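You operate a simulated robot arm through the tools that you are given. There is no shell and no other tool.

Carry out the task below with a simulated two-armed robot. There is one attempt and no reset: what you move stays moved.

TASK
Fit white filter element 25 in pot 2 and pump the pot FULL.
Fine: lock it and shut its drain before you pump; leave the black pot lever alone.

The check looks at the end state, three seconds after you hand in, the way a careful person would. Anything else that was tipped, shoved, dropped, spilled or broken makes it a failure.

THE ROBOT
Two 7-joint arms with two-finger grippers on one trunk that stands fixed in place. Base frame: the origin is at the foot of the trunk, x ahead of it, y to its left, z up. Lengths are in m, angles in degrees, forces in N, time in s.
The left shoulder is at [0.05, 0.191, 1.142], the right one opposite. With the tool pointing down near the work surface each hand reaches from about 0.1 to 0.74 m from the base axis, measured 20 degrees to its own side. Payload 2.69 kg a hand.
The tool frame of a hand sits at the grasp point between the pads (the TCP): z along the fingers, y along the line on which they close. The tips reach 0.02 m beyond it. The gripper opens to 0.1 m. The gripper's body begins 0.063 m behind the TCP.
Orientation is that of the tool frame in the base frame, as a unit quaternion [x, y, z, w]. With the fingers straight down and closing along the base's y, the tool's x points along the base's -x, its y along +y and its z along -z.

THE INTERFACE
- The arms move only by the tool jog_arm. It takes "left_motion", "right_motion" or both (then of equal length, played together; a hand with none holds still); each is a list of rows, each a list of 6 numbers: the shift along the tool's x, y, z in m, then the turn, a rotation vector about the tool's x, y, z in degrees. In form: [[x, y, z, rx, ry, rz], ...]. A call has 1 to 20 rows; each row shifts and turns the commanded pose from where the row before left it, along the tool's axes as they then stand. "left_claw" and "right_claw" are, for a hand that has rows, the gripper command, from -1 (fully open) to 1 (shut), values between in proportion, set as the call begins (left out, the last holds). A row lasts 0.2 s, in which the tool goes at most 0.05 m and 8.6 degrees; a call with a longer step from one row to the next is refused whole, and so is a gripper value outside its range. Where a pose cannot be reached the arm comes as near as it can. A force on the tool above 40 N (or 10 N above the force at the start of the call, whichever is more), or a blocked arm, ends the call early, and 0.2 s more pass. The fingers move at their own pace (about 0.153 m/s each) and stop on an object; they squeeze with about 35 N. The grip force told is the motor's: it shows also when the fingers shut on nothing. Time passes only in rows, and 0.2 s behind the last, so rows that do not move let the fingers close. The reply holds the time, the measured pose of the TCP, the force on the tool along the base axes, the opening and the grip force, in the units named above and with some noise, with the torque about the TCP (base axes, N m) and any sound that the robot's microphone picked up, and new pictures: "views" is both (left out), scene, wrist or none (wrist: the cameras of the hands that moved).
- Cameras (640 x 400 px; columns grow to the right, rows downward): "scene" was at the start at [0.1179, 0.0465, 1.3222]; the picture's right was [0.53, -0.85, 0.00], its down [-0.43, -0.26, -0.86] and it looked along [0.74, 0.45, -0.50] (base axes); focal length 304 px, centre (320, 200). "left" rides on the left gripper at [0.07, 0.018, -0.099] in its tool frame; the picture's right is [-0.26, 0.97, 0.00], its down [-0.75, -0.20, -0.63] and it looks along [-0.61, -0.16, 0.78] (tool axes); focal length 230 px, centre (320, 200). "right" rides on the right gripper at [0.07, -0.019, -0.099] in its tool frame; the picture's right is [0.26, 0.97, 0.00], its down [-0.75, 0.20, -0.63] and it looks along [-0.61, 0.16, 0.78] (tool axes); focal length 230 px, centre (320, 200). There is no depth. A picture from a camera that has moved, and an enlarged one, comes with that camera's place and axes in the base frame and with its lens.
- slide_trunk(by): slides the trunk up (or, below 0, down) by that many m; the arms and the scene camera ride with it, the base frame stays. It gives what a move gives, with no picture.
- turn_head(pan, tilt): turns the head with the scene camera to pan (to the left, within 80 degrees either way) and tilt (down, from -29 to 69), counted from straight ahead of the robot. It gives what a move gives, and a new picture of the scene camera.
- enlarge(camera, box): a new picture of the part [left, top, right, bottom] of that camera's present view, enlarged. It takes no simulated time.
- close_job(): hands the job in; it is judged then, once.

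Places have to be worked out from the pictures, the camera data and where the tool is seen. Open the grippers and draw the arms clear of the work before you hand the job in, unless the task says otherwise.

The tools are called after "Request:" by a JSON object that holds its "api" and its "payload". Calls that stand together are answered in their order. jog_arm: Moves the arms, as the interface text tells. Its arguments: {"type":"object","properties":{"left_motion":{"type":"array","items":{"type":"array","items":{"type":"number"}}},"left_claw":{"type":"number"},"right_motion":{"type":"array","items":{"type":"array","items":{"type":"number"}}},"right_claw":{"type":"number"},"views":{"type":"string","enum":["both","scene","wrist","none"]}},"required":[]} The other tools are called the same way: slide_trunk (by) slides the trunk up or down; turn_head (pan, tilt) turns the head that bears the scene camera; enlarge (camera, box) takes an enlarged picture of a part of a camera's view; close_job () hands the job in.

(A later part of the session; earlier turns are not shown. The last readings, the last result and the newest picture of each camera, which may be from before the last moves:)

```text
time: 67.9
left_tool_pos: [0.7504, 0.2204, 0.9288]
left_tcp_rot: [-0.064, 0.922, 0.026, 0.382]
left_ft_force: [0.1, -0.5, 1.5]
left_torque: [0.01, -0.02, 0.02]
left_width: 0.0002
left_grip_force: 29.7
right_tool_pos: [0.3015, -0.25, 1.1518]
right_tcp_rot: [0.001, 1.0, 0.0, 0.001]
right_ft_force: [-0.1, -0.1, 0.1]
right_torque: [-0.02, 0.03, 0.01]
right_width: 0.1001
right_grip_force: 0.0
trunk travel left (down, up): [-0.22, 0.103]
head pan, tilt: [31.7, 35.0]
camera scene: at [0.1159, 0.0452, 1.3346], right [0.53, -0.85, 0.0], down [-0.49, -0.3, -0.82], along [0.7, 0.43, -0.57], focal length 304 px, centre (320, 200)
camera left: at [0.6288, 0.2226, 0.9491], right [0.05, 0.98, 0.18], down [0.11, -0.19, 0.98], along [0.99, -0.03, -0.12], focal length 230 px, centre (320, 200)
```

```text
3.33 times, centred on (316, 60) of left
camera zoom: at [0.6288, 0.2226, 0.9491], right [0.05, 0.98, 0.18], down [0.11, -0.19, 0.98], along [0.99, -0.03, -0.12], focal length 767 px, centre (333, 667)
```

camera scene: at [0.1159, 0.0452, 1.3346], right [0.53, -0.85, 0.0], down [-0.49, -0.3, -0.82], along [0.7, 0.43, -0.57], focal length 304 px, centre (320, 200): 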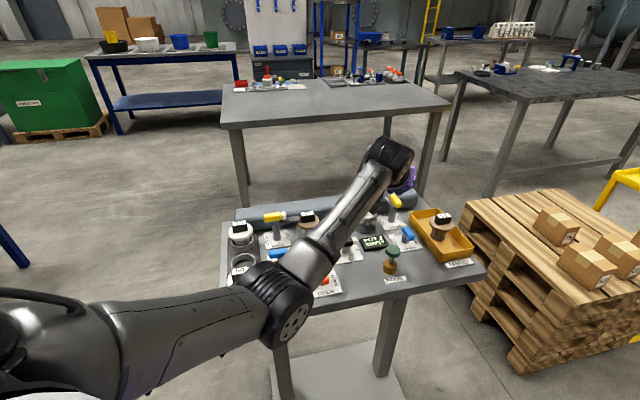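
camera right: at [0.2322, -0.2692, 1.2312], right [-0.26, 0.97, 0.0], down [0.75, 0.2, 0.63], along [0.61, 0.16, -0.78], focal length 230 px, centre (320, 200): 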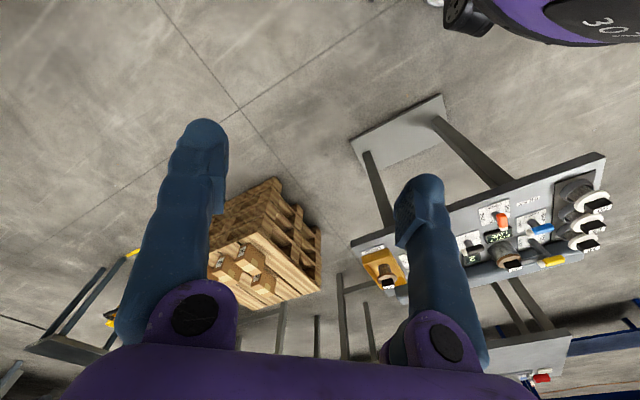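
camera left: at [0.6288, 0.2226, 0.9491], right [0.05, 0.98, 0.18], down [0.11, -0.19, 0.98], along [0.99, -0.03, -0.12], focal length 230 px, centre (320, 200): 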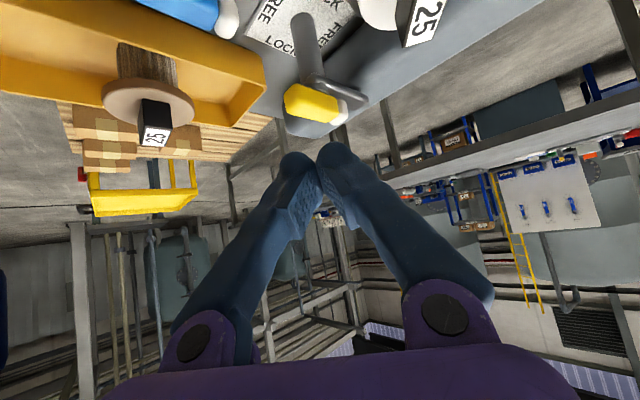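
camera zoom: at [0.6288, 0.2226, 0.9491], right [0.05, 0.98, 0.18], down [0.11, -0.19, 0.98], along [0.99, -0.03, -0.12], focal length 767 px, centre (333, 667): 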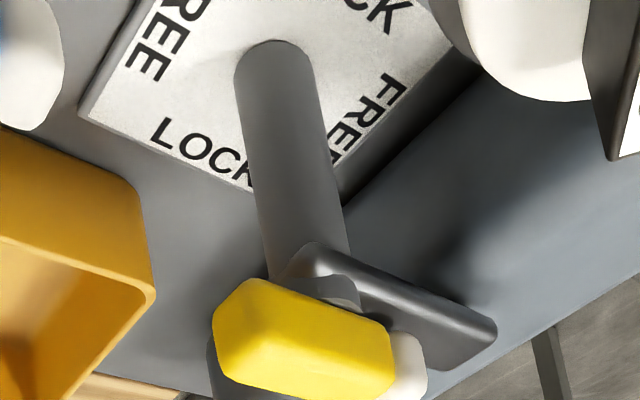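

The refined post is (0.804, 0.230) and the handle centre is z ≈ 0.850. I'll shift so the fingertip is about 1 cm clear on the handle's left side, then descend to handle height and look.

Request:
{"api": "jog_arm", "payload": {"left_motion": [[0, 0.018, 0, 0, 0, 0], [0.0158, 0, 0.0158, 0, 0, 0], [0.0158, 0, 0.0158, 0, 0, 0], [0.0075, 0, 0.0075, 0, 0, 0], [0, 0, 0, 0, 0, 0]]}}

Request:
{"api": "enlarge", "payload": {"camera": "left", "box": [220, 40, 412, 160]}}

Request:
{"api": "enlarge", "payload": {"camera": "scene", "box": [340, 160, 468, 240]}}

```text
time: 69.1
left_tool_pos: [0.7482, 0.2391, 0.8728]
left_tcp_rot: [-0.064, 0.921, 0.026, 0.383]
left_ft_force: [0.0, 0.6, 0.6]
left_torque: [0.03, -0.03, -0.01]
left_width: 0.0001
left_grip_force: 29.6
right_tool_pos: [0.3025, -0.2499, 1.1526]
right_tcp_rot: [0.0, 1.0, -0.001, 0.001]
right_ft_force: [-0.3, 0.2, -0.2]
right_torque: [0.03, 0.01, 0.03]
right_width: 0.0998
right_grip_force: 0.0
trunk travel left (down, up): [-0.22, 0.103]
head pan, tilt: [31.7, 35.0]
camera scene: at [0.1159, 0.0453, 1.3346], right [0.53, -0.85, 0.0], down [-0.49, -0.3, -0.82], along [0.7, 0.43, -0.57], focal length 304 px, centre (320, 200)
camera left: at [0.6261, 0.242, 0.8925], right [0.05, 0.98, 0.18], down [0.11, -0.19, 0.98], along [0.99, -0.03, -0.12], focal length 230 px, centre (320, 200)
```

scene: 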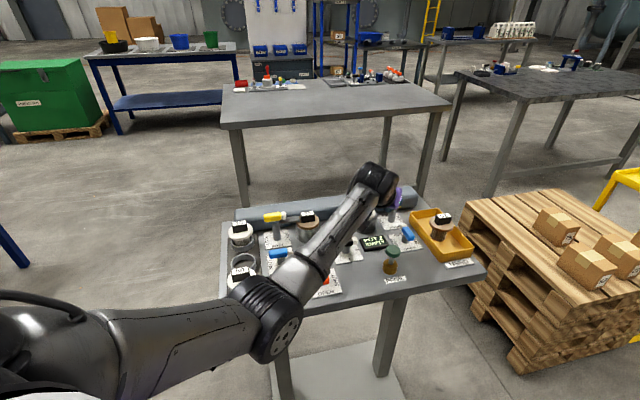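
left: 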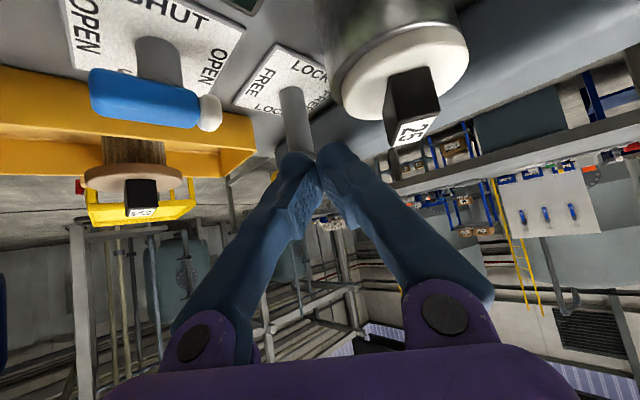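

```text
3.33 times, centred on (316, 100) of left
camera zoom: at [0.6261, 0.242, 0.8925], right [0.05, 0.98, 0.18], down [0.11, -0.19, 0.98], along [0.99, -0.03, -0.12], focal length 767 px, centre (333, 533)
```

zoom: 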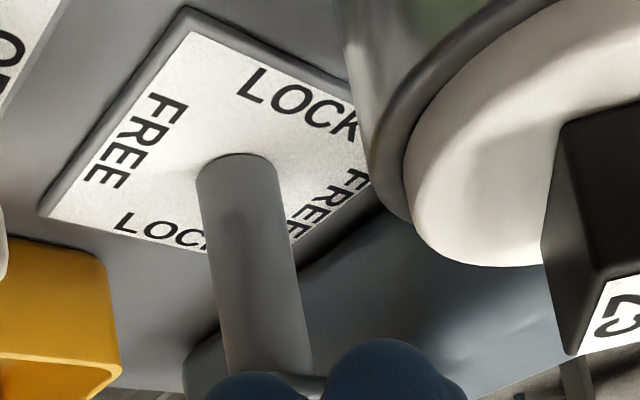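

```text
5.00 times, centred on (404, 200) of scene
camera zoom: at [0.1159, 0.0453, 1.3346], right [0.53, -0.85, 0.0], down [-0.49, -0.3, -0.82], along [0.7, 0.43, -0.57], focal length 1521 px, centre (-100, 200)
```

zoom: 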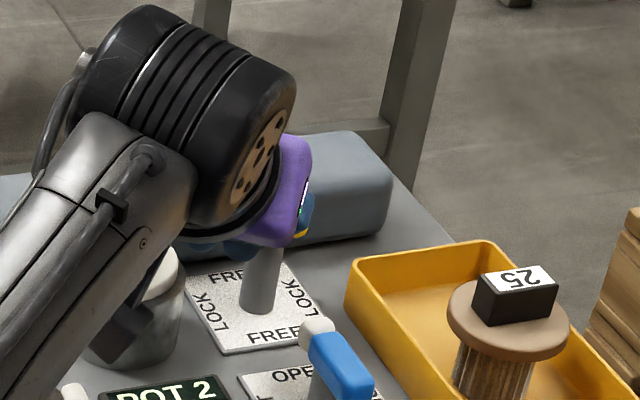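

The fingertip is on the handle's left side and nearly at height. I'll drop 1 cm more and start the push along an arc around the post (first half).

Request:
{"api": "jog_arm", "payload": {"left_motion": [[0.0071, 0, 0.0071, 0, 0, 0], [-0.0036, -0.0086, 0.0036, 0, 0, 0], [0.0003, -0.0138, -0.0003, 0, 0, 0], [-0.0034, -0.0131, 0.0034, 0, 0, 0], [0, 0, 0, 0, 0, 0]]}}

Request:
{"api": "enlarge", "payload": {"camera": "scene", "box": [340, 160, 468, 240]}}

Request:
{"api": "enlarge", "payload": {"camera": "left", "box": [220, 40, 412, 160]}}

```text
time: 70.3
left_tool_pos: [0.7626, 0.2041, 0.8642]
left_tcp_rot: [-0.063, 0.922, 0.026, 0.381]
left_ft_force: [0.7, 1.9, -0.1]
left_torque: [-0.04, 0.0, -0.01]
left_width: 0.0
left_grip_force: 29.0
right_tool_pos: [0.302, -0.2482, 1.1528]
right_tcp_rot: [0.0, 1.0, 0.001, 0.0]
right_ft_force: [0.7, -0.4, -1.3]
right_torque: [0.02, -0.04, 0.02]
right_width: 0.1
right_grip_force: 0.0
trunk travel left (down, up): [-0.22, 0.103]
head pan, tilt: [31.7, 35.0]
camera scene: at [0.116, 0.0454, 1.3346], right [0.53, -0.85, 0.0], down [-0.49, -0.3, -0.82], along [0.7, 0.43, -0.57], focal length 304 px, centre (320, 200)
camera left: at [0.641, 0.2075, 0.8833], right [0.05, 0.98, 0.18], down [0.11, -0.19, 0.98], along [0.99, -0.03, -0.12], focal length 230 px, centre (320, 200)
```

scene: 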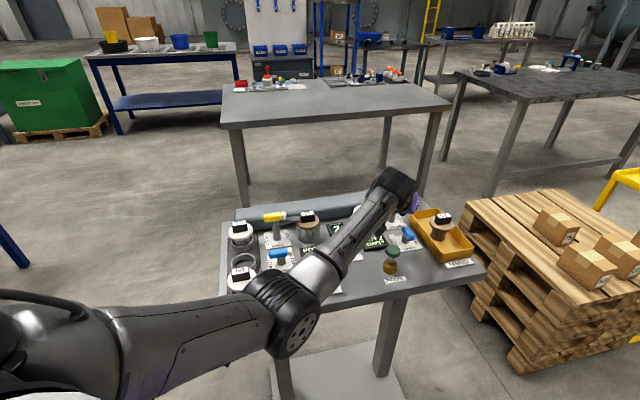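
left: 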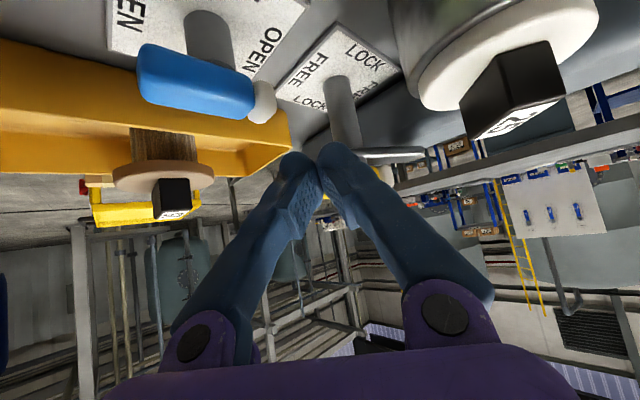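

```text
5.00 times, centred on (404, 200) of scene
camera zoom: at [0.116, 0.0454, 1.3346], right [0.53, -0.85, 0.0], down [-0.49, -0.3, -0.82], along [0.7, 0.43, -0.57], focal length 1521 px, centre (-100, 200)
```

zoom: 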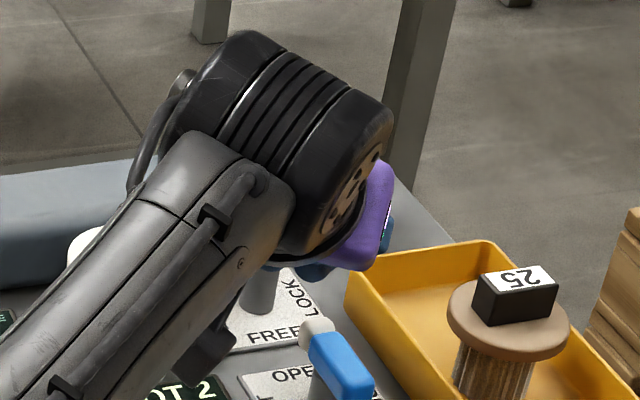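

```text
3.33 times, centred on (316, 100) of left
camera zoom: at [0.641, 0.2075, 0.8833], right [0.05, 0.98, 0.18], down [0.11, -0.19, 0.98], along [0.99, -0.03, -0.12], focal length 767 px, centre (333, 533)
```

zoom: 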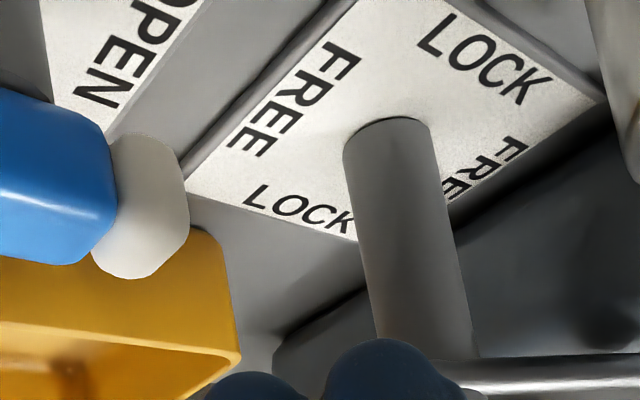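

The lever is turning; the bar now points sideways in the wrist view. I'll continue the second half of the arc.

Request:
{"api": "jog_arm", "payload": {"left_motion": [[-0.0034, -0.005, 0.0034, 0, 0, 0], [-0.0034, -0.005, 0.0034, 0, 0, 0], [-0.0045, -0.0029, 0.0045, 0, 0, 0], [-0.0045, -0.0029, 0.0045, 0, 0, 0], [0, 0, 0, 0, 0, 0]]}}

Request:
{"api": "enlarge", "payload": {"camera": "left", "box": [220, 20, 460, 170]}}

```text
time: 71.5
left_tool_pos: [0.7871, 0.1934, 0.8638]
left_tcp_rot: [-0.062, 0.922, 0.026, 0.382]
left_ft_force: [0.0, 0.3, -0.4]
left_torque: [0.02, 0.03, 0.0]
left_width: 0.0002
left_grip_force: 29.2
right_tool_pos: [0.3007, -0.2492, 1.1524]
right_tcp_rot: [0.0, 1.0, 0.001, 0.001]
right_ft_force: [-0.1, 0.5, 0.3]
right_torque: [0.01, 0.0, -0.01]
right_width: 0.1
right_grip_force: 0.0
trunk travel left (down, up): [-0.22, 0.103]
head pan, tilt: [31.7, 35.0]
camera scene: at [0.1159, 0.0453, 1.3346], right [0.53, -0.85, 0.0], down [-0.49, -0.3, -0.82], along [0.7, 0.43, -0.57], focal length 304 px, centre (320, 200)
camera left: at [0.6657, 0.1955, 0.884], right [0.05, 0.98, 0.18], down [0.11, -0.19, 0.98], along [0.99, -0.03, -0.12], focal length 230 px, centre (320, 200)
```

scene: 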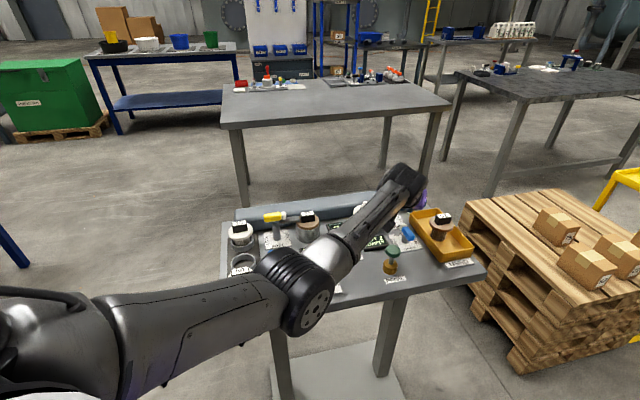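
left: 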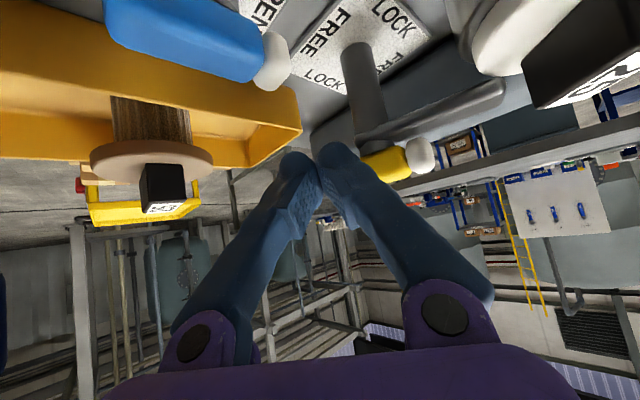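

```text
2.67 times, centred on (340, 95) of left
camera zoom: at [0.6657, 0.1955, 0.884], right [0.05, 0.98, 0.18], down [0.11, -0.19, 0.98], along [0.99, -0.03, -0.12], focal length 614 px, centre (267, 480)
```

zoom: 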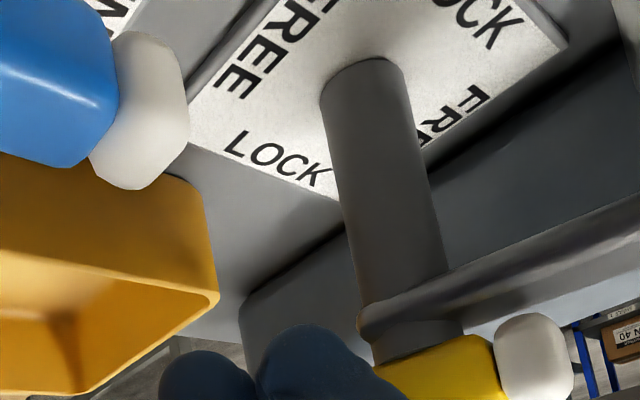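

The bar has swung past sideways toward pot 2, but the finger is losing contact near the handle's end. I'll push inward toward the post's far-right side to finish the turn.

Request:
{"api": "jog_arm", "payload": {"left_motion": [[-0.0026, 0.0027, 0.0026, 0, 0, 0], [-0.0026, 0.0027, 0.0026, 0, 0, 0], [-0.0028, 0.0032, 0.0028, 0, 0, 0], [-0.0028, 0.0032, 0.0028, 0, 0, 0], [0, 0, 0, 0, 0, 0]]}}

Request:
{"api": "enlarge", "payload": {"camera": "left", "box": [220, 20, 460, 170]}}

```text
time: 72.3
left_tool_pos: [0.7925, 0.1939, 0.86]
left_tcp_rot: [-0.062, 0.924, 0.021, 0.376]
left_ft_force: [-10.5, -8.5, 4.3]
left_torque: [0.07, -0.03, 0.08]
left_width: 0.0002
left_grip_force: 29.5
right_tool_pos: [0.3007, -0.2498, 1.1522]
right_tcp_rot: [0.0, 1.0, 0.0, 0.0]
right_ft_force: [0.6, 0.7, 1.2]
right_torque: [-0.01, -0.02, 0.01]
right_width: 0.0998
right_grip_force: 0.0
trunk travel left (down, up): [-0.22, 0.103]
head pan, tilt: [31.7, 35.0]
stopped in row 4 (left hand): the force on the tool passed its limit at 45 N (the readings are from after the stop); the commanded pose is now the measured one
camera scene: at [0.1148, 0.0449, 1.3348], right [0.53, -0.85, 0.0], down [-0.49, -0.3, -0.82], along [0.7, 0.43, -0.57], focal length 304 px, centre (320, 200)
camera left: at [0.6716, 0.1977, 0.8818], right [0.06, 0.98, 0.17], down [0.12, -0.18, 0.98], along [0.99, -0.03, -0.13], focal length 230 px, centre (320, 200)
```

scene: 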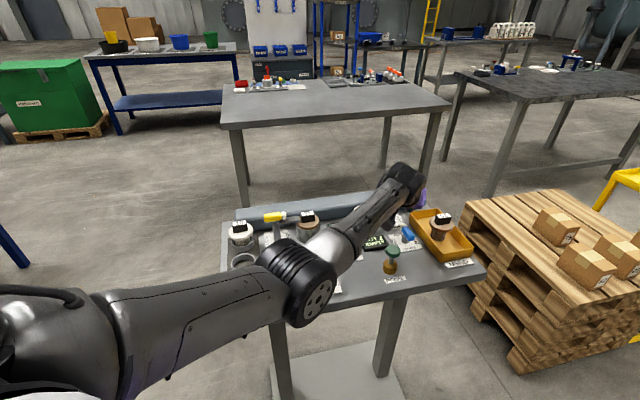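
left: 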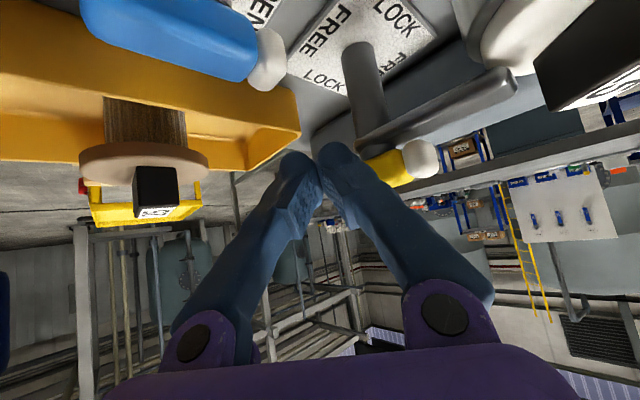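

```text
2.67 times, centred on (340, 95) of left
camera zoom: at [0.6716, 0.1977, 0.8818], right [0.06, 0.98, 0.17], down [0.12, -0.18, 0.98], along [0.99, -0.03, -0.13], focal length 614 px, centre (267, 480)
```

zoom: 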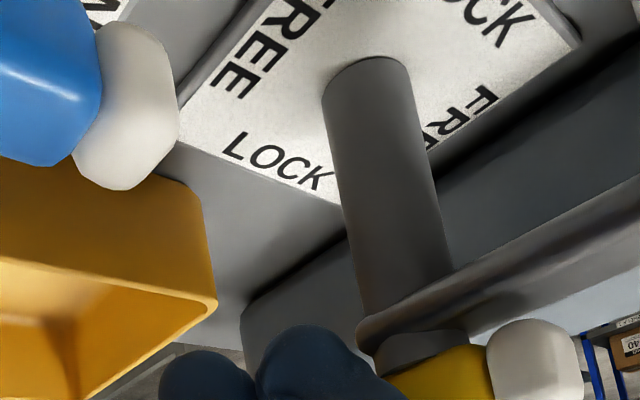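

The push met firm resistance with the bar close to pot 2, at about 127–135°. I'll back the hand out and up to view the lever unobstructed.

Request:
{"api": "jog_arm", "payload": {"left_motion": [[0.007, -0.006, -0.007, 0, 0, 0], [-0.0141, 0, -0.0141, 0, 0, 0], [-0.0141, 0, -0.0141, 0, 0, 0], [-0.0141, 0, -0.0141, 0, 0, 0], [0, 0, -0.03, 0, 0, 0], [0, 0, -0.03, 0, 0, 0], [0, 0, -0.03, 0, 0, 0], [0, 0, -0.03, 0, 0, 0], [0, 0, 0, 0, 0, 0]]}}

Request:
{"api": "enlarge", "payload": {"camera": "scene", "box": [340, 180, 468, 260]}}

Request:
{"api": "enlarge", "payload": {"camera": "left", "box": [220, 0, 460, 150]}}

```text
time: 74.3
left_tool_pos: [0.7032, 0.1809, 1.0039]
left_tcp_rot: [-0.063, 0.924, 0.023, 0.376]
left_ft_force: [0.4, 0.2, -0.4]
left_torque: [-0.01, 0.0, 0.01]
left_width: 0.0001
left_grip_force: 29.2
right_tool_pos: [0.302, -0.249, 1.152]
right_tcp_rot: [0.001, 1.0, 0.0, 0.0]
right_ft_force: [0.9, 0.4, 0.4]
right_torque: [-0.03, -0.01, -0.01]
right_width: 0.1
right_grip_force: 0.2
trunk travel left (down, up): [-0.22, 0.103]
head pan, tilt: [31.7, 35.0]
camera scene: at [0.1161, 0.0453, 1.3346], right [0.53, -0.85, 0.0], down [-0.49, -0.3, -0.82], along [0.7, 0.43, -0.57], focal length 304 px, centre (320, 200)
camera left: at [0.5807, 0.1832, 1.0262], right [0.05, 0.98, 0.18], down [0.12, -0.18, 0.98], along [0.99, -0.03, -0.13], focal length 230 px, centre (320, 200)
```

scene: 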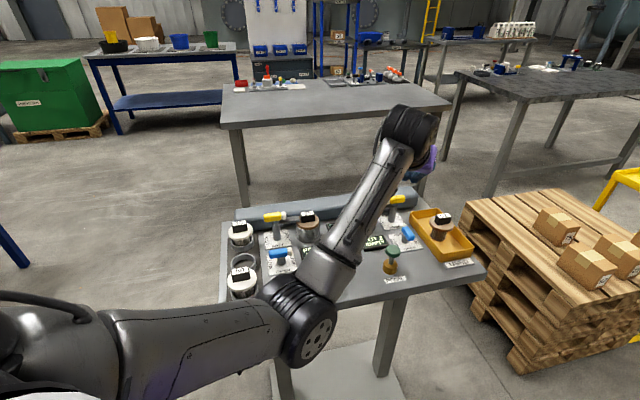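
left: 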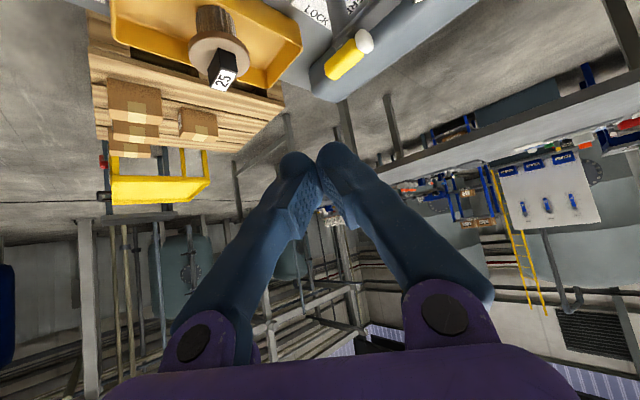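

```text
5.00 times, centred on (404, 220) of scene
camera zoom: at [0.1161, 0.0453, 1.3346], right [0.53, -0.85, 0.0], down [-0.49, -0.3, -0.82], along [0.7, 0.43, -0.57], focal length 1521 px, centre (-100, 100)
```

zoom: 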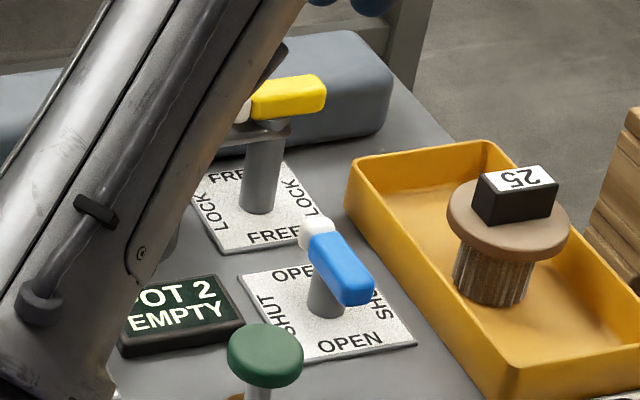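

```text
2.67 times, centred on (340, 75) of left
camera zoom: at [0.5807, 0.1832, 1.0262], right [0.05, 0.98, 0.18], down [0.12, -0.18, 0.98], along [0.99, -0.03, -0.13], focal length 614 px, centre (267, 533)
```

zoom: 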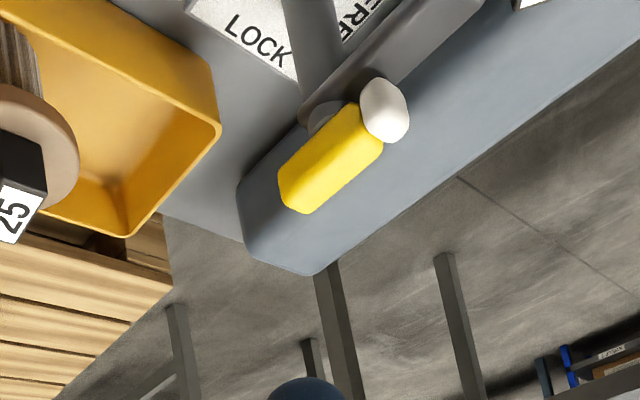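

The lock bar now runs parallel to the bench's back rail over pot 2, so lock 2 looks turned. Next is drain 2: I'll turn the hand's heading to about 46° so it doesn't hang over the pump knob, and hover left of the blue handle's near end.

Request:
{"api": "jog_arm", "payload": {"left_motion": [[0, 0, 0, -5.46, 0, -5.46], [0, 0, 0, -5.46, 0, -5.46], [0, 0, 0, -5.46, 0, -5.46], [0, 0, 0, -5.46, 0, -5.46], [0, 0, 0, -5.46, 0, -5.46], [0.029, -0.0021, 0.0182, 0, 0, 0], [0.029, -0.0021, 0.0182, 0, 0, 0], [0.0145, -0.001, 0.0091, 0, 0, 0], [0, 0, 0, 0, 0, 0]]}}

Request:
{"api": "enlarge", "payload": {"camera": "scene", "box": [330, 170, 490, 270]}}

Request:
{"api": "enlarge", "payload": {"camera": "left", "box": [220, 0, 460, 150]}}

```text
time: 76.3
left_tool_pos: [0.691, 0.1624, 0.921]
left_tcp_rot: [-0.363, 0.852, 0.15, 0.346]
left_ft_force: [0.1, 0.0, 0.5]
left_torque: [-0.06, -0.01, 0.04]
left_width: 0.0002
left_grip_force: 29.5
right_tool_pos: [0.3008, -0.2497, 1.1502]
right_tcp_rot: [0.001, 1.0, -0.001, 0.0]
right_ft_force: [0.2, 0.0, 0.2]
right_torque: [0.0, 0.03, 0.02]
right_width: 0.1001
right_grip_force: 0.1
trunk travel left (down, up): [-0.22, 0.103]
head pan, tilt: [31.7, 35.0]
camera scene: at [0.1159, 0.0453, 1.3346], right [0.53, -0.85, 0.0], down [-0.49, -0.3, -0.82], along [0.7, 0.43, -0.57], focal length 304 px, centre (320, 200)
camera left: at [0.594, 0.0898, 0.9435], right [-0.57, 0.8, 0.18], down [0.21, -0.07, 0.97], along [0.79, 0.59, -0.13], focal length 230 px, centre (320, 200)
```

scene: 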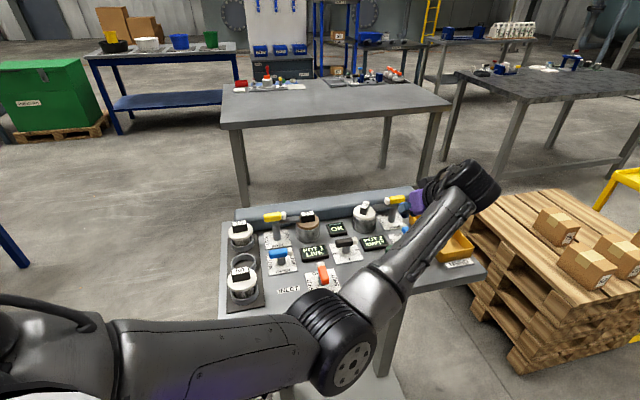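
left: 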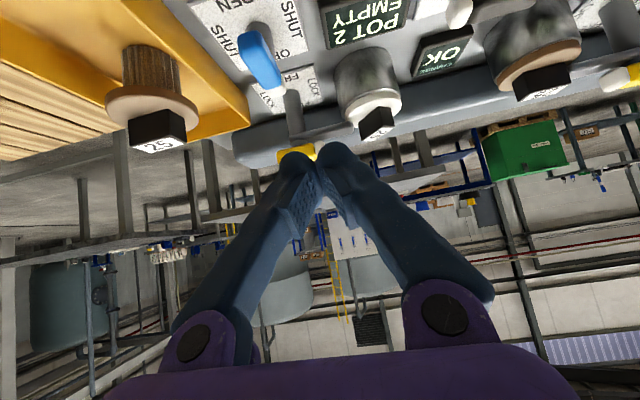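

```text
4.00 times, centred on (410, 220) of scene
camera zoom: at [0.1159, 0.0453, 1.3346], right [0.53, -0.85, 0.0], down [-0.49, -0.3, -0.82], along [0.7, 0.43, -0.57], focal length 1217 px, centre (-40, 120)
```

zoom: 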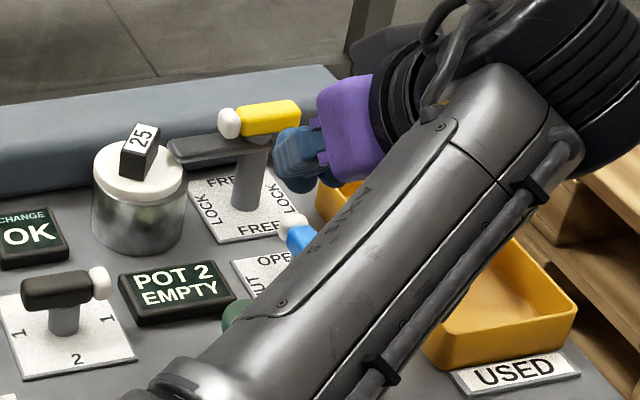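

```text
2.67 times, centred on (340, 75) of left
camera zoom: at [0.594, 0.0898, 0.9435], right [-0.57, 0.8, 0.18], down [0.21, -0.07, 0.97], along [0.79, 0.59, -0.13], focal length 614 px, centre (267, 533)
```

zoom: 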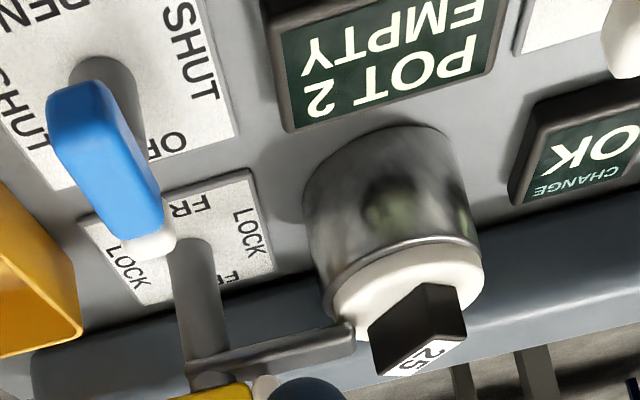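

The "CHANGE" display now reads OK, which confirms the element is fitted and locked. For drain 2 the post is about (0.740, 0.168); I'll descend beside the blue handle's near end and give a first small push toward image right.

Request:
{"api": "jog_arm", "payload": {"left_motion": [[0.0221, 0, 0.0227, 0, 0, 0], [0.0221, 0, 0.0227, 0, 0, 0], [0.0221, 0, 0.0226, 0, 0, 0], [0, 0, 0, 0, 0, 0]]}}

Request:
{"api": "enlarge", "payload": {"camera": "left", "box": [200, 20, 440, 170]}}

Request:
{"api": "enlarge", "payload": {"camera": "scene", "box": [330, 190, 490, 290]}}

```text
time: 77.3
left_tool_pos: [0.691, 0.161, 0.8259]
left_tcp_rot: [-0.363, 0.852, 0.149, 0.346]
left_ft_force: [0.5, 0.0, 0.3]
left_torque: [0.0, 0.04, 0.02]
left_width: 0.0003
left_grip_force: 30.1
right_tool_pos: [0.3026, -0.2497, 1.1523]
right_tcp_rot: [0.0, 1.0, 0.0, 0.0]
right_ft_force: [-0.6, 0.2, 0.1]
right_torque: [0.02, 0.0, -0.03]
right_width: 0.1003
right_grip_force: 0.1
trunk travel left (down, up): [-0.22, 0.103]
head pan, tilt: [31.7, 35.0]
camera scene: at [0.1158, 0.0452, 1.3346], right [0.53, -0.85, 0.0], down [-0.49, -0.3, -0.82], along [0.7, 0.43, -0.57], focal length 304 px, centre (320, 200)
camera left: at [0.5941, 0.0897, 0.8472], right [-0.57, 0.8, 0.18], down [0.21, -0.07, 0.97], along [0.79, 0.59, -0.13], focal length 230 px, centre (320, 200)
```

scene: 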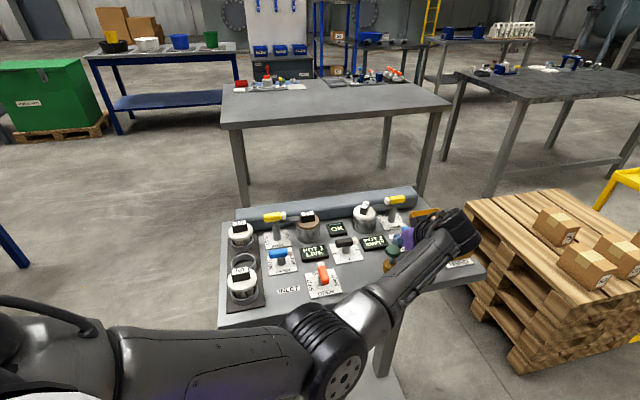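
left: 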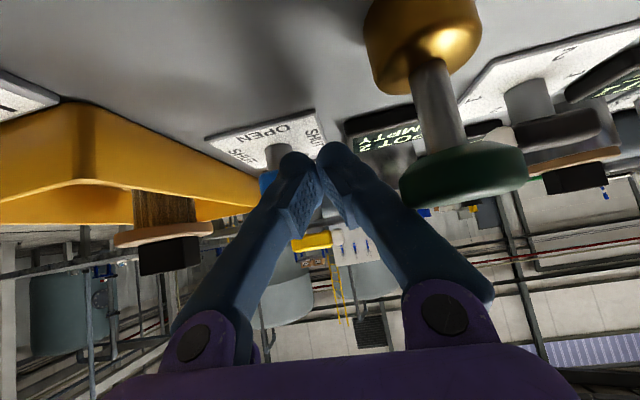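

```text
2.67 times, centred on (320, 95) of left
camera zoom: at [0.5941, 0.0897, 0.8472], right [-0.57, 0.8, 0.18], down [0.21, -0.07, 0.97], along [0.79, 0.59, -0.13], focal length 614 px, centre (320, 480)
```

zoom: 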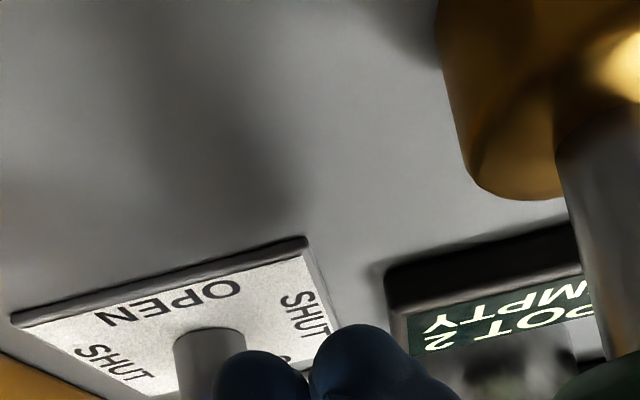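

```text
4.00 times, centred on (410, 240) of scene
camera zoom: at [0.1158, 0.0452, 1.3346], right [0.53, -0.85, 0.0], down [-0.49, -0.3, -0.82], along [0.7, 0.43, -0.57], focal length 1217 px, centre (-40, 40)
```

zoom: 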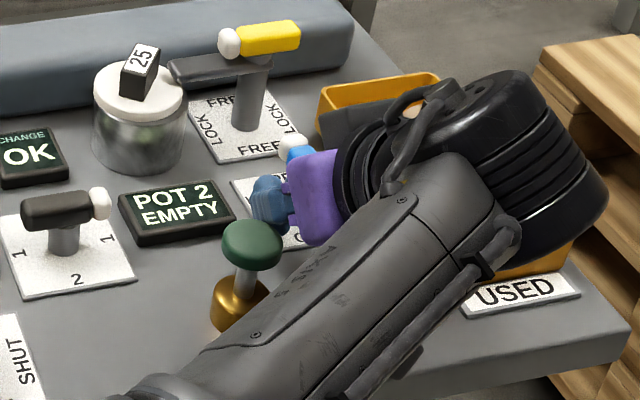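

The fingertip is just left of the blue handle, and everything else is clear. I'll now push 2 cm toward image right as the first part of the arc and watch the force.

Request:
{"api": "jog_arm", "payload": {"left_motion": [[0, -0.005, 0, 0, 0, 0], [0, -0.005, 0, 0, 0, 0], [0.002, -0.003, -0.002, 0, 0, 0], [0.003, -0.003, -0.003, 0, 0, 0], [0.003, -0.004, -0.003, 0, 0, 0], [0, 0, 0, 0, 0, 0]]}}

Request:
{"api": "enlarge", "payload": {"camera": "left", "box": [200, 60, 440, 210]}}

Request:
{"api": "enlarge", "payload": {"camera": "scene", "box": [380, 210, 444, 250]}}

```text
time: 78.2
left_tool_pos: [0.6935, 0.1583, 0.8247]
left_tcp_rot: [-0.368, 0.849, 0.16, 0.343]
left_ft_force: [-19.9, 7.6, 9.7]
left_torque: [-0.02, -0.17, 0.04]
left_width: 0.0
left_grip_force: 30.1
right_tool_pos: [0.2994, -0.2504, 1.1534]
right_tcp_rot: [0.0, 1.0, 0.0, 0.002]
right_ft_force: [0.0, 0.1, -0.6]
right_torque: [0.02, -0.04, 0.0]
right_width: 0.1001
right_grip_force: 0.0
trunk travel left (down, up): [-0.22, 0.103]
head pan, tilt: [31.7, 35.0]
stopped in row 4 (left hand): the force on the tool passed its limit at 42 N (the readings are from after the stop); the commanded pose is now the measured one
camera scene: at [0.113, 0.0446, 1.3351], right [0.53, -0.85, 0.0], down [-0.49, -0.3, -0.82], along [0.7, 0.43, -0.57], focal length 304 px, centre (320, 200)
camera left: at [0.5988, 0.0842, 0.847], right [-0.58, 0.79, 0.2], down [0.23, -0.08, 0.97], along [0.78, 0.61, -0.13], focal length 230 px, centre (320, 200)
```

scene: 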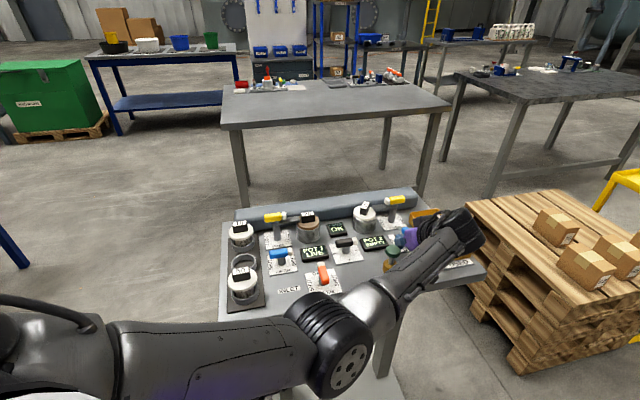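
left: 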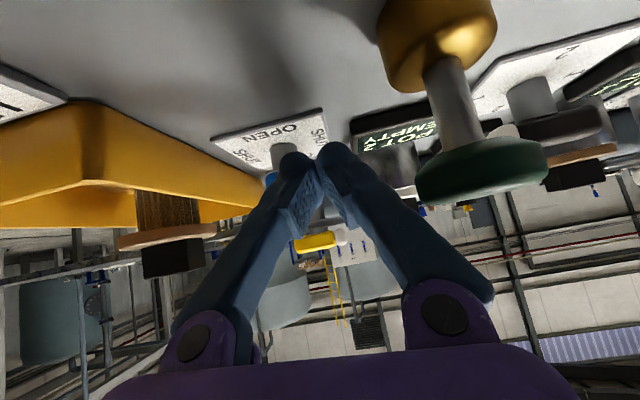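

```text
2.67 times, centred on (320, 135) of left
camera zoom: at [0.5988, 0.0842, 0.847], right [-0.58, 0.79, 0.2], down [0.23, -0.08, 0.97], along [0.78, 0.61, -0.13], focal length 614 px, centre (320, 373)
```

zoom: 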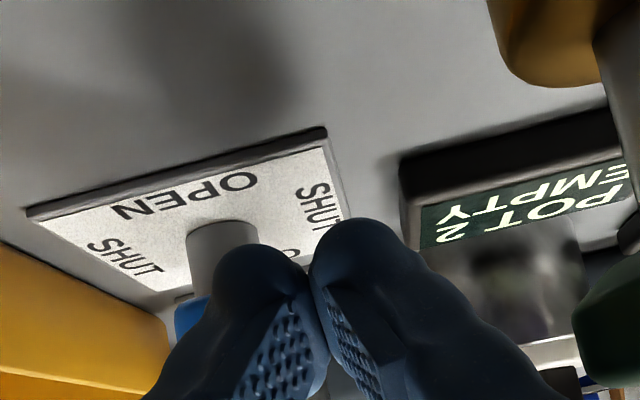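

```text
10.00 times, centred on (412, 230) of scene
camera zoom: at [0.113, 0.0446, 1.3351], right [0.53, -0.85, 0.0], down [-0.49, -0.3, -0.82], along [0.7, 0.43, -0.57], focal length 3042 px, centre (-600, -100)
```

zoom: 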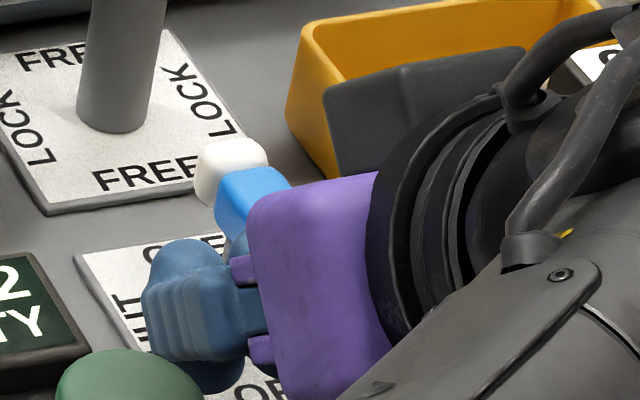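

The handle resists that way, so it is against its stop and the drain must turn the other way (white tip to the right). I'll back off, lift, and go to the left side of the white far end so I can push that end to the right.

Request:
{"api": "jog_arm", "payload": {"left_motion": [[0, 0.012, 0, 0, 0, 0], [-0.0175, 0, -0.0179, 0, 0, 0], [-0.0175, 0, -0.0179, 0, 0, 0], [-0.0169, -0.0035, 0.0165, 0, 0, 0], [-0.0169, -0.0034, 0.0165, 0, 0, 0], [0, 0, 0, 0, 0, 0]]}}

Request:
{"api": "enlarge", "payload": {"camera": "left", "box": [200, 20, 440, 170]}}

Request:
{"api": "enlarge", "payload": {"camera": "scene", "box": [380, 190, 460, 240]}}

```text
time: 79.6
left_tool_pos: [0.7256, 0.1953, 0.8719]
left_tcp_rot: [-0.366, 0.851, 0.158, 0.342]
left_ft_force: [-0.3, 0.8, -0.3]
left_torque: [0.0, -0.04, -0.01]
left_width: 0.0001
left_grip_force: 29.6
right_tool_pos: [0.3017, -0.2486, 1.1521]
right_tcp_rot: [0.0, 1.0, 0.0, 0.0]
right_ft_force: [0.4, 0.1, -0.2]
right_torque: [0.02, 0.04, 0.04]
right_width: 0.0999
right_grip_force: 0.1
trunk travel left (down, up): [-0.22, 0.103]
head pan, tilt: [31.7, 35.0]
camera scene: at [0.116, 0.0453, 1.3346], right [0.53, -0.85, 0.0], down [-0.49, -0.3, -0.82], along [0.7, 0.43, -0.57], focal length 304 px, centre (320, 200)
camera left: at [0.6299, 0.1212, 0.8939], right [-0.58, 0.79, 0.2], down [0.23, -0.08, 0.97], along [0.78, 0.61, -0.14], focal length 230 px, centre (320, 200)
```

scene: 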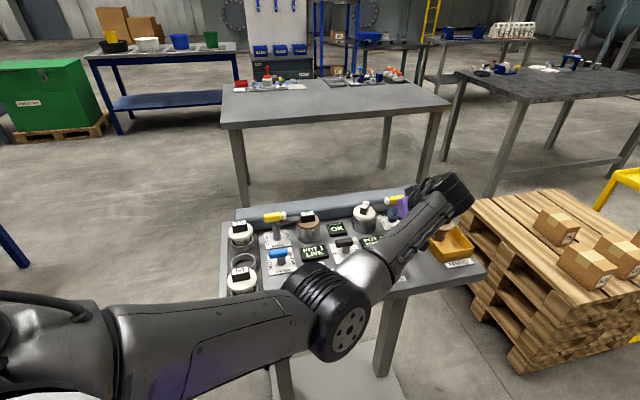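
left: 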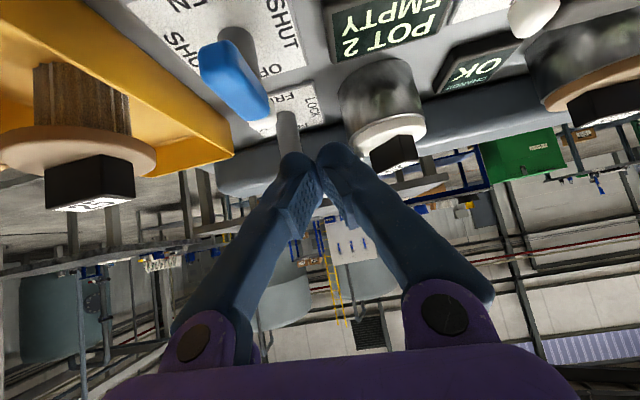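

```text
2.67 times, centred on (320, 95) of left
camera zoom: at [0.6299, 0.1212, 0.8939], right [-0.58, 0.79, 0.2], down [0.23, -0.08, 0.97], along [0.78, 0.61, -0.14], focal length 614 px, centre (320, 480)
```

zoom: 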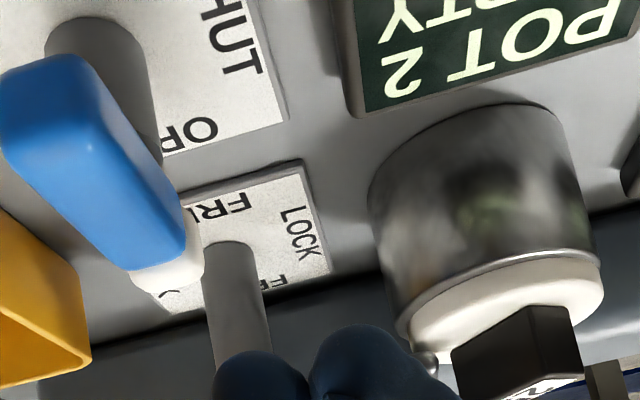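

```text
8.00 times, centred on (420, 215) of scene
camera zoom: at [0.116, 0.0453, 1.3346], right [0.53, -0.85, 0.0], down [-0.49, -0.3, -0.82], along [0.7, 0.43, -0.57], focal length 2434 px, centre (-480, 80)
```

zoom: 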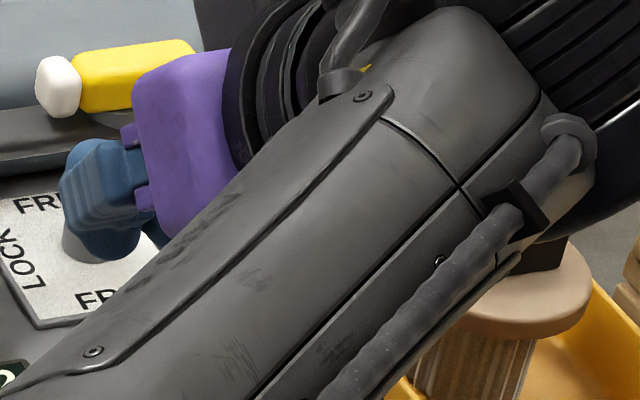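

The finger lane is about 7 mm left of the white end, with room to descend. I'll lower to handle height and start pushing that end to the right.

Request:
{"api": "jog_arm", "payload": {"left_motion": [[0.015, 0, 0.0154, 0, 0, 0], [0.015, 0, 0.0153, 0, 0, 0], [0.0006, -0.0049, -0.0006, 0, 0, 0], [0, -0.0049, 0, 0, 0, 0], [-0.0028, -0.003, 0.0028, 0, 0, 0], [-0.0028, -0.003, 0.0028, 0, 0, 0], [0, 0, 0, 0, 0, 0]]}}

Request:
{"api": "enlarge", "payload": {"camera": "left", "box": [200, 60, 440, 210]}}

```text
time: 81.2
left_tool_pos: [0.741, 0.1887, 0.8307]
left_tcp_rot: [-0.365, 0.851, 0.155, 0.344]
left_ft_force: [3.7, 1.9, 10.5]
left_torque: [-0.15, -0.06, 0.08]
left_width: 0.0
left_grip_force: 29.7
right_tool_pos: [0.3006, -0.2498, 1.1521]
right_tcp_rot: [0.0, 1.0, 0.0, 0.0]
right_ft_force: [0.3, -0.4, -0.5]
right_torque: [-0.03, 0.02, 0.0]
right_width: 0.1001
right_grip_force: 0.2
trunk travel left (down, up): [-0.22, 0.103]
head pan, tilt: [31.7, 35.0]
camera scene: at [0.115, 0.0451, 1.3347], right [0.53, -0.85, 0.0], down [-0.49, -0.3, -0.82], along [0.7, 0.43, -0.57], focal length 304 px, centre (320, 200)
camera left: at [0.6456, 0.1144, 0.8534], right [-0.58, 0.79, 0.19], down [0.22, -0.07, 0.97], along [0.79, 0.6, -0.13], focal length 230 px, centre (320, 200)
```

scene: 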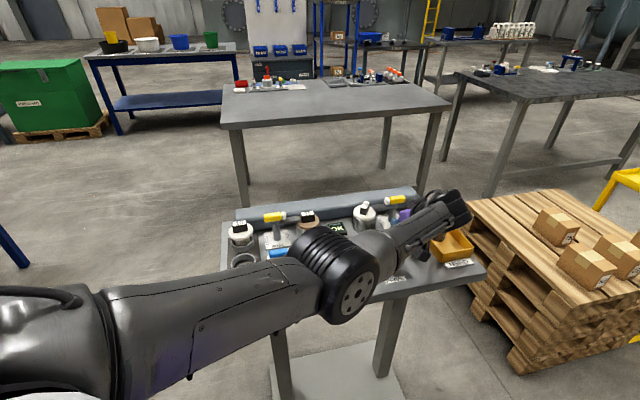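
left: 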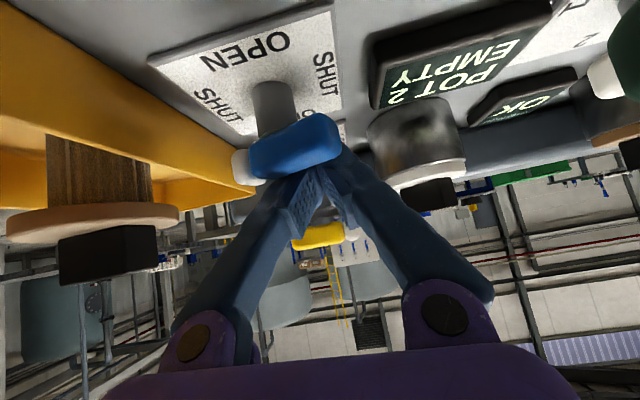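

```text
2.67 times, centred on (320, 135) of left
camera zoom: at [0.6456, 0.1144, 0.8534], right [-0.58, 0.79, 0.19], down [0.22, -0.07, 0.97], along [0.79, 0.6, -0.13], focal length 614 px, centre (320, 373)
```

zoom: 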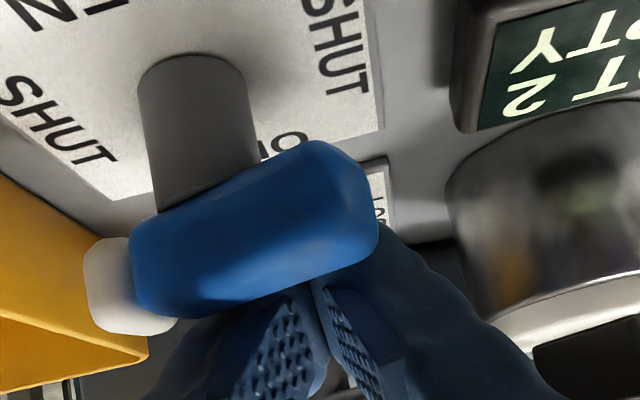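

The handle has already swung most of the way: the white tip is now right, only slightly behind the SHUT axis, and the finger is pressing on its top. I'll relieve 3 mm, shift right behind the white end, and draw it back the rest of the way.

Request:
{"api": "jog_arm", "payload": {"left_motion": [[-0.0021, 0, -0.0021, 0, 0, 0], [-0.0021, -0.012, 0.0021, 0, 0, 0], [0.0043, 0, -0.0042, 0, 0, 0], [0.0043, 0, -0.0042, 0, 0, 0], [0, 0, 0, 0, 0, 0]]}}

Request:
{"api": "enlarge", "payload": {"camera": "left", "box": [200, 60, 440, 210]}}

```text
time: 82.4
left_tool_pos: [0.7373, 0.1867, 0.836]
left_tcp_rot: [-0.368, 0.847, 0.162, 0.346]
left_ft_force: [1.4, 6.7, -1.9]
left_torque: [0.1, -0.07, 0.05]
left_width: 0.0
left_grip_force: 29.8
left hand out of reach, approached as far as the arm can: row 2
right_tool_pos: [0.3007, -0.2508, 1.1517]
right_tcp_rot: [0.0, 1.0, -0.001, 0.0]
right_ft_force: [-0.6, -0.2, -0.1]
right_torque: [0.04, -0.05, 0.03]
right_width: 0.1002
right_grip_force: 0.1
trunk travel left (down, up): [-0.22, 0.103]
head pan, tilt: [31.7, 35.0]
stopped in row 5 (left hand): the force on the tool passed its limit at 40 N (the readings are from after the stop); the commanded pose is now the measured one
camera scene: at [0.116, 0.045, 1.3345], right [0.53, -0.85, 0.0], down [-0.49, -0.3, -0.82], along [0.7, 0.43, -0.57], focal length 304 px, centre (320, 200)
camera left: at [0.6408, 0.1117, 0.8569], right [-0.59, 0.79, 0.2], down [0.22, -0.08, 0.97], along [0.78, 0.61, -0.12], focal length 230 px, centre (320, 200)
```

scene: 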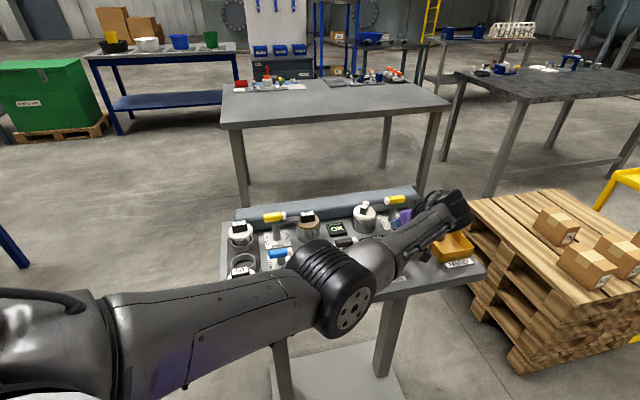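
left: 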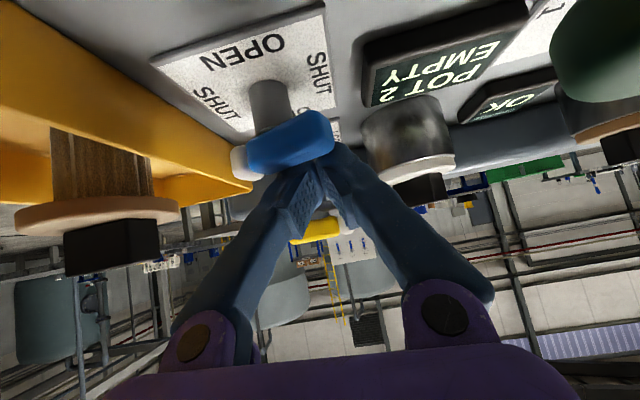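

```text
2.67 times, centred on (320, 135) of left
camera zoom: at [0.6408, 0.1117, 0.8569], right [-0.59, 0.79, 0.2], down [0.22, -0.08, 0.97], along [0.78, 0.61, -0.12], focal length 614 px, centre (320, 373)
```

zoom: 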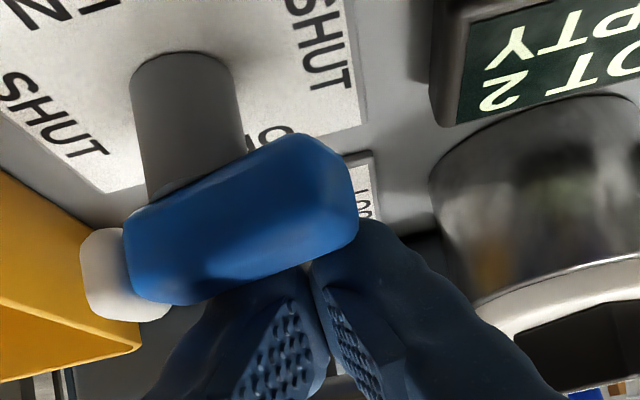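

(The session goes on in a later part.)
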